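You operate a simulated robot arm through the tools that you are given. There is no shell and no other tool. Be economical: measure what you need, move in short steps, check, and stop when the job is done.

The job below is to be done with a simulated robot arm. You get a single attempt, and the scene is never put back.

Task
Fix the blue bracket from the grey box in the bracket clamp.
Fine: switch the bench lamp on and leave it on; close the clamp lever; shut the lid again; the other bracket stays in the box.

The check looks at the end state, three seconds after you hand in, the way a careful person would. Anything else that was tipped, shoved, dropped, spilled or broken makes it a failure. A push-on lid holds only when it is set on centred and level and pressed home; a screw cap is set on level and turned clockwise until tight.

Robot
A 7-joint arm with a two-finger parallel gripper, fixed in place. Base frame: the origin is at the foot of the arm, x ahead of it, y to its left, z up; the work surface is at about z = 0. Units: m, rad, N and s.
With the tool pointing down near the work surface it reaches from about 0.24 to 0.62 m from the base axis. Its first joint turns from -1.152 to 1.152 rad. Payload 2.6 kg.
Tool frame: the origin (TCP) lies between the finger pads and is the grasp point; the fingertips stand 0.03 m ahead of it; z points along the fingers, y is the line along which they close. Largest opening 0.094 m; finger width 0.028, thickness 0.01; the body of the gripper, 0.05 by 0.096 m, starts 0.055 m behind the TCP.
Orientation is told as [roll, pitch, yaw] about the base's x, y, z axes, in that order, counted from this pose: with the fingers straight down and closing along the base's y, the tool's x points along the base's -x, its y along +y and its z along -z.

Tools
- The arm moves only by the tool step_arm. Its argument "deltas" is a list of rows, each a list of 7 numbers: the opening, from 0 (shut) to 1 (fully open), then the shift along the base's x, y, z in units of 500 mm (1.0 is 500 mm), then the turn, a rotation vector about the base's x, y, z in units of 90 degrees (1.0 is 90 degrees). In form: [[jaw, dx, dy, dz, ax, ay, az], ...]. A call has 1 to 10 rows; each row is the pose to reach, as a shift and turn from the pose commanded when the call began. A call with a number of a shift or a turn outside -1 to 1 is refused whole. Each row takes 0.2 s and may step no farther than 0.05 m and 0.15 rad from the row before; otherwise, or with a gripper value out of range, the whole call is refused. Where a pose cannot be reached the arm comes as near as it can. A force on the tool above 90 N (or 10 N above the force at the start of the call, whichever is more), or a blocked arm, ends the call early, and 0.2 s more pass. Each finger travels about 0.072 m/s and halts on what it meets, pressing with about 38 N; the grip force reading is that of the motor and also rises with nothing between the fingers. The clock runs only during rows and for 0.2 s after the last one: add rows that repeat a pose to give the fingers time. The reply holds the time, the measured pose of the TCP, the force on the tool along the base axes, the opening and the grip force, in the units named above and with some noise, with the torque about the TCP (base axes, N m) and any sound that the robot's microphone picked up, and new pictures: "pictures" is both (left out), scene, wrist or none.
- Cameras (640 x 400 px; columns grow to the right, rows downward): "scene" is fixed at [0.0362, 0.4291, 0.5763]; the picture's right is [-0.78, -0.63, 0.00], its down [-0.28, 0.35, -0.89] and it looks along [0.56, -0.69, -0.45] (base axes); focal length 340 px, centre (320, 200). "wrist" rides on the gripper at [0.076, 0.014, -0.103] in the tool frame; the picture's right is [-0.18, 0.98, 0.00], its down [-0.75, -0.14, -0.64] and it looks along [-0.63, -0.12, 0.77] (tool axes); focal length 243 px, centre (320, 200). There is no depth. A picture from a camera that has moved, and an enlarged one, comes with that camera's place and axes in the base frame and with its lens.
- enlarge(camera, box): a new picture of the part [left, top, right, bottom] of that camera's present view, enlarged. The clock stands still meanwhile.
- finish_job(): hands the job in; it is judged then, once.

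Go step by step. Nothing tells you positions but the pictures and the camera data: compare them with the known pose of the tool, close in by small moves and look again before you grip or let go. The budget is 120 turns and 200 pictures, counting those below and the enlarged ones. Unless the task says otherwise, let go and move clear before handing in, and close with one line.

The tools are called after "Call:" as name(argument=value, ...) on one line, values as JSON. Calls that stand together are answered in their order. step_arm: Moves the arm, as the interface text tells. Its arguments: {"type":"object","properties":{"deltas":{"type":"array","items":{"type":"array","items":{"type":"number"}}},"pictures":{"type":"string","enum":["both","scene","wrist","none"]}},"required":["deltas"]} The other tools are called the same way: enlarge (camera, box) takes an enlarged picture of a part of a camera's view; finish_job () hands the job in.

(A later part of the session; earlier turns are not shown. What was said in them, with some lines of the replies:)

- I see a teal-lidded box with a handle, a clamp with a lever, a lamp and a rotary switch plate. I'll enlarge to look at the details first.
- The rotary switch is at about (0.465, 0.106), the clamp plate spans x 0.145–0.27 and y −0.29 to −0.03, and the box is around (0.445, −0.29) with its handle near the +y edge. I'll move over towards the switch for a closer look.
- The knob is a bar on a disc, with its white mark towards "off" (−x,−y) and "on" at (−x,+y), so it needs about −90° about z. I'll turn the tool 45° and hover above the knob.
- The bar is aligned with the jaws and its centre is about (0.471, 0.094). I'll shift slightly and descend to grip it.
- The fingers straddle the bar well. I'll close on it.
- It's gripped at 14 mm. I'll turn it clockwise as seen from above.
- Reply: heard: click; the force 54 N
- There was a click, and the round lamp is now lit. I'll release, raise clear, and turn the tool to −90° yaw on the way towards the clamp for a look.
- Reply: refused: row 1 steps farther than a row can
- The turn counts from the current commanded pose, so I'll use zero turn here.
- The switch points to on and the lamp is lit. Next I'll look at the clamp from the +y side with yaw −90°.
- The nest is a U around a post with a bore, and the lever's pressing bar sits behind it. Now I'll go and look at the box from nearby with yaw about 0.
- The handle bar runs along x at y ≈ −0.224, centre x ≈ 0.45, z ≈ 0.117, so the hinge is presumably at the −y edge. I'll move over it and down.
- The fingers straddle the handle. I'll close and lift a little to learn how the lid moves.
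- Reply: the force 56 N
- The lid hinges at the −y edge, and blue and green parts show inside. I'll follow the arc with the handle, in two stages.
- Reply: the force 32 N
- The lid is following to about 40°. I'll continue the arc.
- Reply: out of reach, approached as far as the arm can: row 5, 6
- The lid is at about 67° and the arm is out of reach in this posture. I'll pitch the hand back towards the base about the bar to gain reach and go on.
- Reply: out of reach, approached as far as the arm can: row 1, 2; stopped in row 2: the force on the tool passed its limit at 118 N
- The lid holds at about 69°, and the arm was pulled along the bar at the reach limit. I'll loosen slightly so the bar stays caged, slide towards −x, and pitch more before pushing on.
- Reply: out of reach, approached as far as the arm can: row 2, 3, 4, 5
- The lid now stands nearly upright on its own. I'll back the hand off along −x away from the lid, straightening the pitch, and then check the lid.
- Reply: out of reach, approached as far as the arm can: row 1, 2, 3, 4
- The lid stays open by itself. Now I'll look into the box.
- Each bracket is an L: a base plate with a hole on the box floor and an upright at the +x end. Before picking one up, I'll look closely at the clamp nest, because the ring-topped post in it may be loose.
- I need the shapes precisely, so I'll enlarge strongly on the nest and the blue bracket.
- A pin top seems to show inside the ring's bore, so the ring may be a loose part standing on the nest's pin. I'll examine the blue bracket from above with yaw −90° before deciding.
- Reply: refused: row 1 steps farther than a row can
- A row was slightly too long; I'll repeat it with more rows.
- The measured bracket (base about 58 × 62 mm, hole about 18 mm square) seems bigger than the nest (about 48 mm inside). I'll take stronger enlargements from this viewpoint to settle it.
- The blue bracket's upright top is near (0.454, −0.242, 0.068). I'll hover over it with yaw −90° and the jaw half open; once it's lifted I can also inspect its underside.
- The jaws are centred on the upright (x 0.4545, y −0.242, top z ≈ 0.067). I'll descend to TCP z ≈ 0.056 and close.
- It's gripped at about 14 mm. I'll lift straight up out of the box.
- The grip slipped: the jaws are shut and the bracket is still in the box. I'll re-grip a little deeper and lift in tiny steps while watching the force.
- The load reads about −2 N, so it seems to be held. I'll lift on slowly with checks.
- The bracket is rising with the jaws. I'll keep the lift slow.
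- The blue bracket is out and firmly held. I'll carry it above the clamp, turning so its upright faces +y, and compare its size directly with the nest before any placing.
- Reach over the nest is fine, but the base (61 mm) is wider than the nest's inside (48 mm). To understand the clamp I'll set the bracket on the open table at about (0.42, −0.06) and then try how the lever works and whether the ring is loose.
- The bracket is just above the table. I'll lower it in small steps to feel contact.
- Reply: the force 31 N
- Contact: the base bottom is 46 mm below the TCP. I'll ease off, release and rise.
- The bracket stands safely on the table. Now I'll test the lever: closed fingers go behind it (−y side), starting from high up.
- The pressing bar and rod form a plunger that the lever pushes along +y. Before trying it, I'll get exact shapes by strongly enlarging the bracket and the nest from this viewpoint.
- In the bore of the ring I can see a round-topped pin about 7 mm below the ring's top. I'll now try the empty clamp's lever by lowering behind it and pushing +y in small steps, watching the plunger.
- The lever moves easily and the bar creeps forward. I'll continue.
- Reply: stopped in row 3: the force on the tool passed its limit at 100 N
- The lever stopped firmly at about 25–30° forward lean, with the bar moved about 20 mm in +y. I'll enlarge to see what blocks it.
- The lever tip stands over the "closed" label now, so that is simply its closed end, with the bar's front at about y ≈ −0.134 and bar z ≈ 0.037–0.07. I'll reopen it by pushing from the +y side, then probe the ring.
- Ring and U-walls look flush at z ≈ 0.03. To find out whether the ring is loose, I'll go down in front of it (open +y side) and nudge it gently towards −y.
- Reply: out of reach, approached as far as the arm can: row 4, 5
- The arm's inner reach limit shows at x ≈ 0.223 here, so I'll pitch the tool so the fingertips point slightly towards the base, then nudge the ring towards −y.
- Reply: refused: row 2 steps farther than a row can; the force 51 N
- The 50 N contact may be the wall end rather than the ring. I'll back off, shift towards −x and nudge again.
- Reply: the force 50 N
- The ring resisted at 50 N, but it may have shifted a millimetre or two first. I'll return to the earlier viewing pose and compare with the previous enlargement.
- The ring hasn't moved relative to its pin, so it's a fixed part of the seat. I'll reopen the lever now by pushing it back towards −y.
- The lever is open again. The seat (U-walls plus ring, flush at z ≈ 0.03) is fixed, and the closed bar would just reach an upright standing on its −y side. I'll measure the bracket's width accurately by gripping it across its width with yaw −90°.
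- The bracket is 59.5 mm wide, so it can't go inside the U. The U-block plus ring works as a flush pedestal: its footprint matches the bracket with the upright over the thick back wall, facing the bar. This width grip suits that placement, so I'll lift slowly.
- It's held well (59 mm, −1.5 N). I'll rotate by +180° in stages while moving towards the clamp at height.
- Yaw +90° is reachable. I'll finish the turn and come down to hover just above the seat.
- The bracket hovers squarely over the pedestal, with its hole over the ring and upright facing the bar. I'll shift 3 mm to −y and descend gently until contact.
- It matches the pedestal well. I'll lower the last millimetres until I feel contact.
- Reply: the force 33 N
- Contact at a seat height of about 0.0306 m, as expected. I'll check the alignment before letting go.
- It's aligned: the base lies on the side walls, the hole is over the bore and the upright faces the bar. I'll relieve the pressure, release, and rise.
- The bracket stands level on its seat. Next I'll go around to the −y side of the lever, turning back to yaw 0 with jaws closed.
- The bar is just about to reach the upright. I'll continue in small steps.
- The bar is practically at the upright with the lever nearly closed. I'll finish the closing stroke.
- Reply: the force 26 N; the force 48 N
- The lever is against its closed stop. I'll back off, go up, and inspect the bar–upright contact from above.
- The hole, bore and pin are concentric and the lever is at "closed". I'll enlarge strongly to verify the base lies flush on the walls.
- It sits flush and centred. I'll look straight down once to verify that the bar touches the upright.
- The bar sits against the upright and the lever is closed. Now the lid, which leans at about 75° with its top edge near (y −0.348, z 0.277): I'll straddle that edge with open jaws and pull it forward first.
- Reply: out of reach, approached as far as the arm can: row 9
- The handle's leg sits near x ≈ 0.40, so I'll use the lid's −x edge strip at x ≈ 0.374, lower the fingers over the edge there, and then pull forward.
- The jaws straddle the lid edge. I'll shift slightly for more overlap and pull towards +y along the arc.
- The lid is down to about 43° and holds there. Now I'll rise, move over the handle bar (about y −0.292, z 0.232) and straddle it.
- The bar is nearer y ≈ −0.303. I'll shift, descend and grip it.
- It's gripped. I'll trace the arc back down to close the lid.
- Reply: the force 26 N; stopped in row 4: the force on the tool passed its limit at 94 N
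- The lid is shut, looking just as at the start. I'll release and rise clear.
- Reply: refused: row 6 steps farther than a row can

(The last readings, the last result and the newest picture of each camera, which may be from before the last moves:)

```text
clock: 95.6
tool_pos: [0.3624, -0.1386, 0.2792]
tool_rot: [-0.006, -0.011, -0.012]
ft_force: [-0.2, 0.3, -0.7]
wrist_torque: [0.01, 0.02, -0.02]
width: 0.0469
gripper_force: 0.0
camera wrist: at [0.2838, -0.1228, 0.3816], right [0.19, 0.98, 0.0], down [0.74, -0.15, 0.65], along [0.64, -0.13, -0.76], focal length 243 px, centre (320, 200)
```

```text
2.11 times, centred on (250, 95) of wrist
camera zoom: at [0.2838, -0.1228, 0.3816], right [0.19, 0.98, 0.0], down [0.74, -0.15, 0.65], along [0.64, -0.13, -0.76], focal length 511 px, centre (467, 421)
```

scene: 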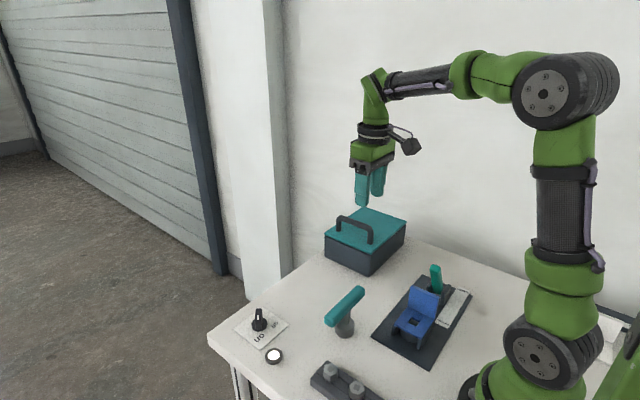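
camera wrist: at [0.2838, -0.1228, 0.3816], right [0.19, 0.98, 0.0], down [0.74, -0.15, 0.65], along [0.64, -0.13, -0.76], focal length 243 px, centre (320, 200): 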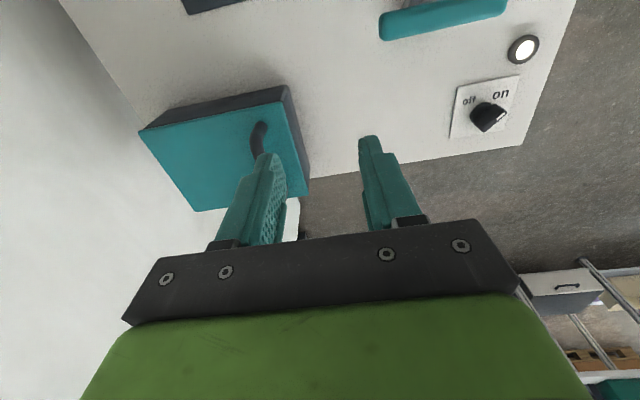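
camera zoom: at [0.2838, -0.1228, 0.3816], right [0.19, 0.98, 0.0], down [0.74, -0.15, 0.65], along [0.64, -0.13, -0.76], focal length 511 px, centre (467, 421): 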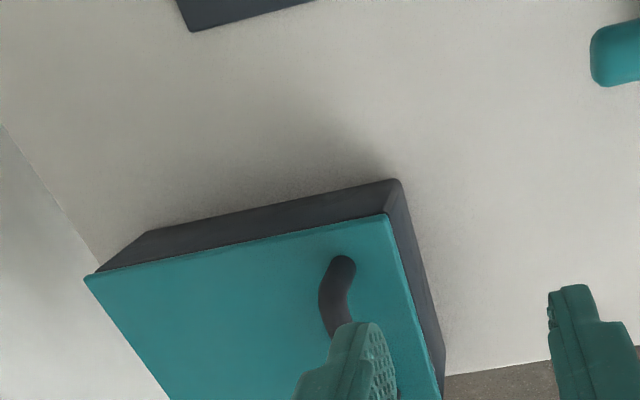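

Everything looks right. As a last safeguard I want the bracket to bear on the clamp bar, so I'll approach the upright's front with closed fingers, tilted away from the lever, and nudge it lightly towards −y until it touches.

Call:
step_arm(deltas=[[0.2, -0.03, 0.018, 0, 0, 0, -0.095], [0, -0.06, 0.036, 0, 0, 0, -0.19], [0, -0.09, 0.054, 0, 0, 0, -0.285], [0, -0.12, 0.072, 0, 0, 0, -0.38], [0, -0.15, 0.09, 0, 0, 0, -0.475], [0, -0.18, 0.108, 0, 0, 0, -0.57], [0, -0.21, 0.126, 0, 0, 0, -0.665], [0, -0.24, 0.144, 0, 0, 0, -0.76], [0, -0.27, 0.162, 0, 0, 0, -0.855], [0, -0.295, 0.18, 0, 0, 0, -0.95]], pictures="none")

Call:
step_arm(deltas=[[0, 0, 0, -0.05, 0, 0, -0.045], [0, 0, 0, -0.12, -0.08, 0, -0.045], [0, 0, 0, -0.2, -0.15, 0, -0.045], [0, 0, 0, -0.28, -0.22, 0, -0.045], [0, 0, 0, -0.34, -0.22, 0, -0.045]])

Call:
enlarge(camera="scene", box=[370, 220, 480, 345])

```text
clock: 97.8
tool_pos: [0.2137, -0.0487, 0.2811]
tool_rot: [-0.005, -0.013, -1.504]
ft_force: [-0.5, 0.6, -1.0]
wrist_torque: [-0.02, 0.0, 0.05]
width: 0.0
gripper_force: 32.6
```

```text
clock: 99.0
tool_pos: [0.216, -0.0488, 0.1108]
tool_rot: [-0.017, -0.358, -1.568]
ft_force: [0.5, 0.7, 0.7]
wrist_torque: [0.02, 0.02, -0.02]
width: 0.0001
gripper_force: 33.3
camera wrist: at [0.2315, 0.059, 0.1803], right [0.98, -0.18, 0.05], down [-0.13, -0.48, 0.87], along [-0.13, -0.86, -0.49], focal length 243 px, centre (320, 200)
```

scene: 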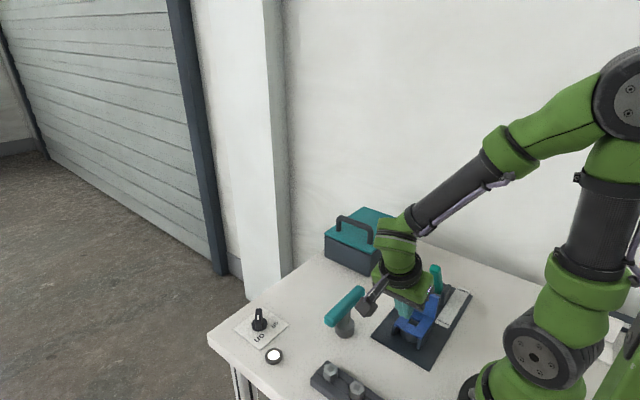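
wrist: 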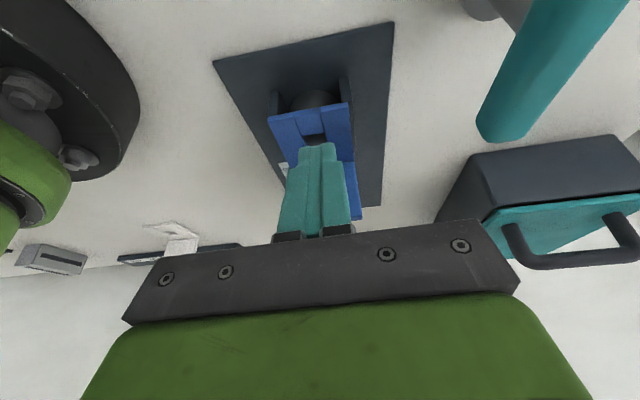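

```text
3.20 times, centred on (425, 282) of scene
camera zoom: at [0.0362, 0.4291, 0.5763], right [-0.78, -0.63, 0.0], down [-0.28, 0.35, -0.89], along [0.56, -0.69, -0.45], focal length 1089 px, centre (-16, -64)
```

zoom: 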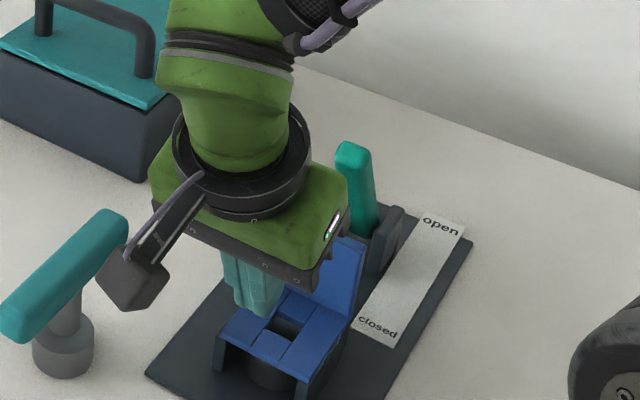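

Call:
step_arm(deltas=[[0, -0.01, -0.03, -0.02, 0, 0, 0], [0, -0.01, -0.055, -0.024, 0, 0, 0], [0, -0.01, -0.074, -0.024, 0, 0, 0]], pictures="scene")

Call:
enlarge(camera="scene", box=[370, 220, 480, 345])

```text
clock: 99.8
tool_pos: [0.215, -0.0874, 0.0995]
tool_rot: [-0.019, -0.358, -1.571]
ft_force: [0.4, -0.2, -0.4]
wrist_torque: [-0.01, 0.01, 0.02]
width: 0.0002
gripper_force: 32.8
out of reach, approached as far as the arm can: row 1, 2, 3
```

scene: 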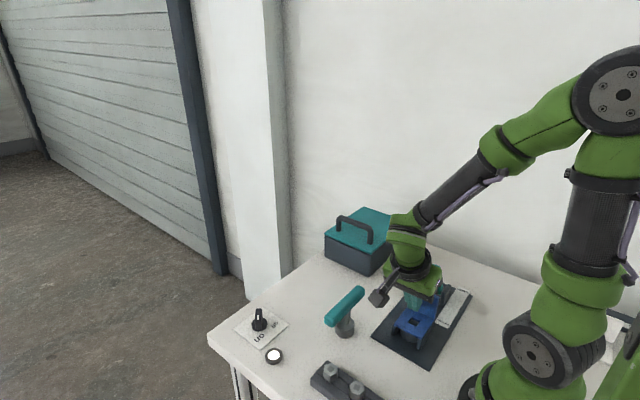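

```text
3.20 times, centred on (425, 282) of scene
camera zoom: at [0.0362, 0.4291, 0.5763], right [-0.78, -0.63, 0.0], down [-0.28, 0.35, -0.89], along [0.56, -0.69, -0.45], focal length 1089 px, centre (-16, -64)
```

zoom: 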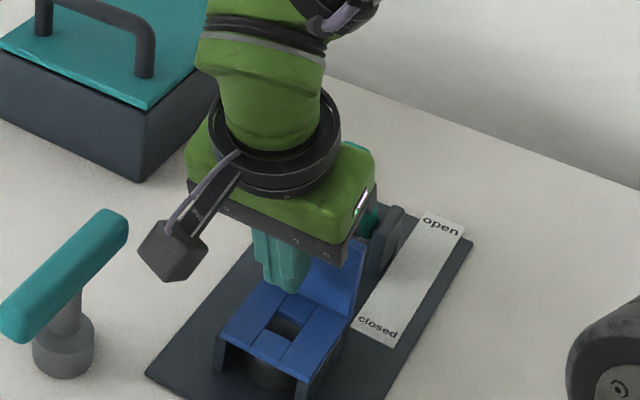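

Call:
step_arm(deltas=[[0, 0, -0.006, 0, 0, 0, 0], [0, 0, -0.01, 0, 0, 0, 0], [0, 0, -0.014, 0, 0, 0, 0]], pictures="none")

```text
clock: 100.6
tool_pos: [0.2153, -0.0948, 0.0993]
tool_rot: [-0.018, -0.358, -1.571]
ft_force: [0.7, -1.4, 0.0]
wrist_torque: [0.0, 0.01, -0.04]
width: 0.0004
gripper_force: 32.6
```

Call:
step_arm(deltas=[[0, 0, -0.004, 0, 0, 0, 0], [0, 0, -0.006, 0, 0, 0, 0]], pictures="none")

```text
clock: 101.2
tool_pos: [0.2137, -0.0972, 0.1007]
tool_rot: [-0.018, -0.356, -1.571]
ft_force: [-0.4, 2.6, -1.4]
wrist_torque: [0.1, -0.01, 0.02]
width: 0.0
gripper_force: 33.0
```

Light contact (about 2.6 N). I'll go one millimetre at a time.

Call:
step_arm(deltas=[[0, 0, -0.002, 0, 0, 0, 0], [0, 0, -0.002, 0, 0, 0, 0]], pictures="none")

```text
clock: 101.8
tool_pos: [0.215, -0.0986, 0.1]
tool_rot: [-0.017, -0.358, -1.571]
ft_force: [-2.0, 8.9, 4.6]
wrist_torque: [0.13, 0.07, 0.0]
width: 0.0
gripper_force: 33.1
```

9 N after 1 mm: the upright is firmly backed by the bar, so the bracket is held. I'll retreat and do a final check.

Call:
step_arm(deltas=[[0, 0, 0.03, 0, 0, 0, 0], [0, 0, 0.07, 0.02, 0, 0, 0], [0, 0, 0.09, 0.1, 0.08, 0, 0], [0, 0.02, 0.09, 0.19, 0.15, 0, 0], [0, 0.08, 0.09, 0.25, 0.22, 0, 0], [0, 0.16, 0.09, 0.29, 0.22, 0, 0], [0, 0.24, 0.09, 0.3, 0.22, 0, 0]])

Call:
enlarge(camera="scene", box=[200, 190, 480, 390])

Call:
enlarge(camera="scene", box=[380, 250, 480, 345])

```text
clock: 103.4
tool_pos: [0.3347, -0.0537, 0.2513]
tool_rot: [-0.017, -0.011, -1.57]
ft_force: [-0.1, -0.2, -0.5]
wrist_torque: [0.06, 0.02, 0.0]
width: 0.0
gripper_force: 33.3
camera wrist: at [0.3499, 0.0247, 0.3532], right [0.98, -0.18, -0.01], down [-0.13, -0.75, 0.65], along [-0.13, -0.64, -0.76], focal length 243 px, centre (320, 200)
```

scene: 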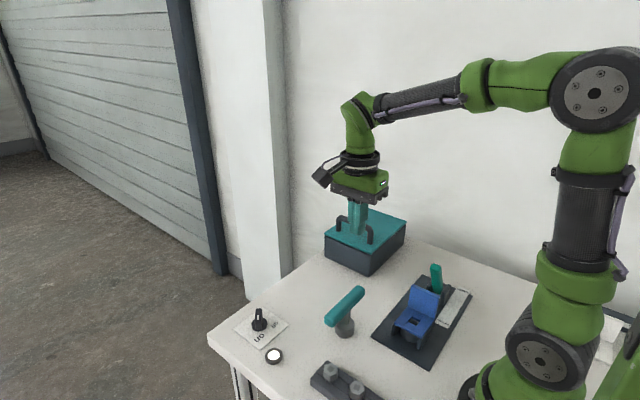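
wrist: 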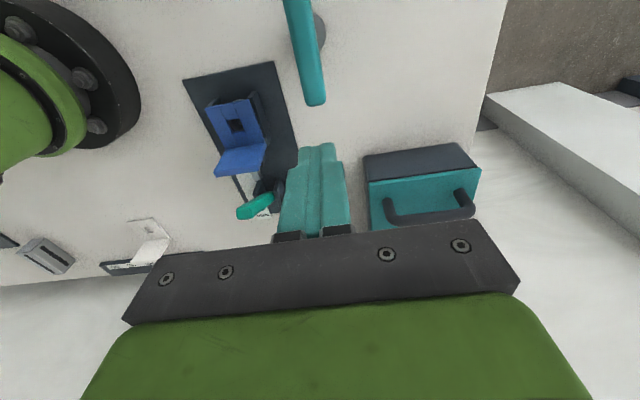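

```text
2.00 times, centred on (340, 290) of scene
camera zoom: at [0.0362, 0.4291, 0.5763], right [-0.78, -0.63, 0.0], down [-0.28, 0.35, -0.89], along [0.56, -0.69, -0.45], focal length 681 px, centre (280, 20)
```

zoom: 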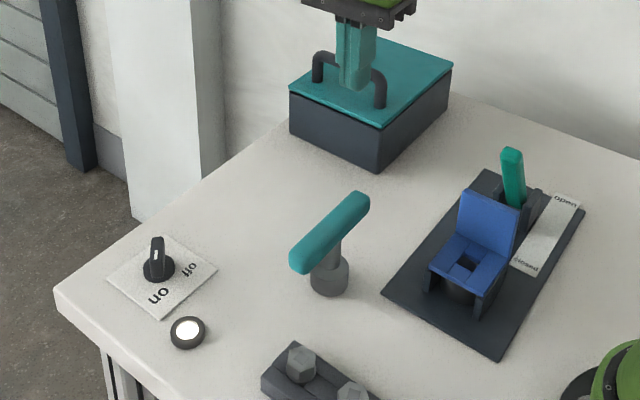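

```text
4.21 times, centred on (430, 298) of scene
camera zoom: at [0.0362, 0.4291, 0.5763], right [-0.78, -0.63, 0.0], down [-0.28, 0.35, -0.89], along [0.56, -0.69, -0.45], focal length 1433 px, centre (-143, -210)
```

zoom: 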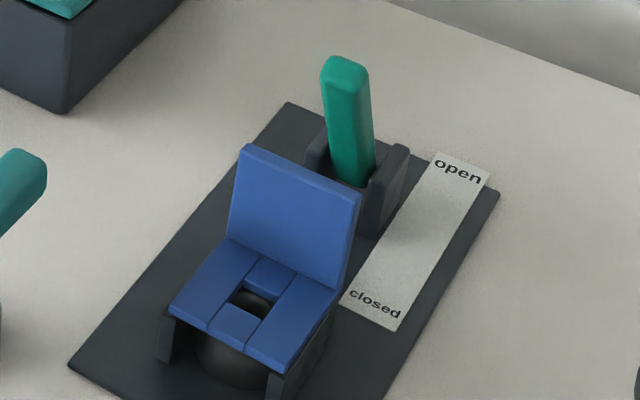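

The end state looks right: lamp lit, bracket on its seat against the bar, lever at "closed", lid shut with the green bracket inside, and the gripper empty and clear. I'm handing in.

Call:
finish_job()

```text
The job is handed in.
```

The job is handed in. The blue bracket sits on the clamp seat with the lever closed, the lamp is on, the lid is shut, and the green bracket is still in the box. The bracket, 59.5 mm wide, would not fit between the seat walls (about 48 mm apart), so I rested it on top of them with its upright against the clamp bar. I judged that position from the pictures and do not know it is the intended one.
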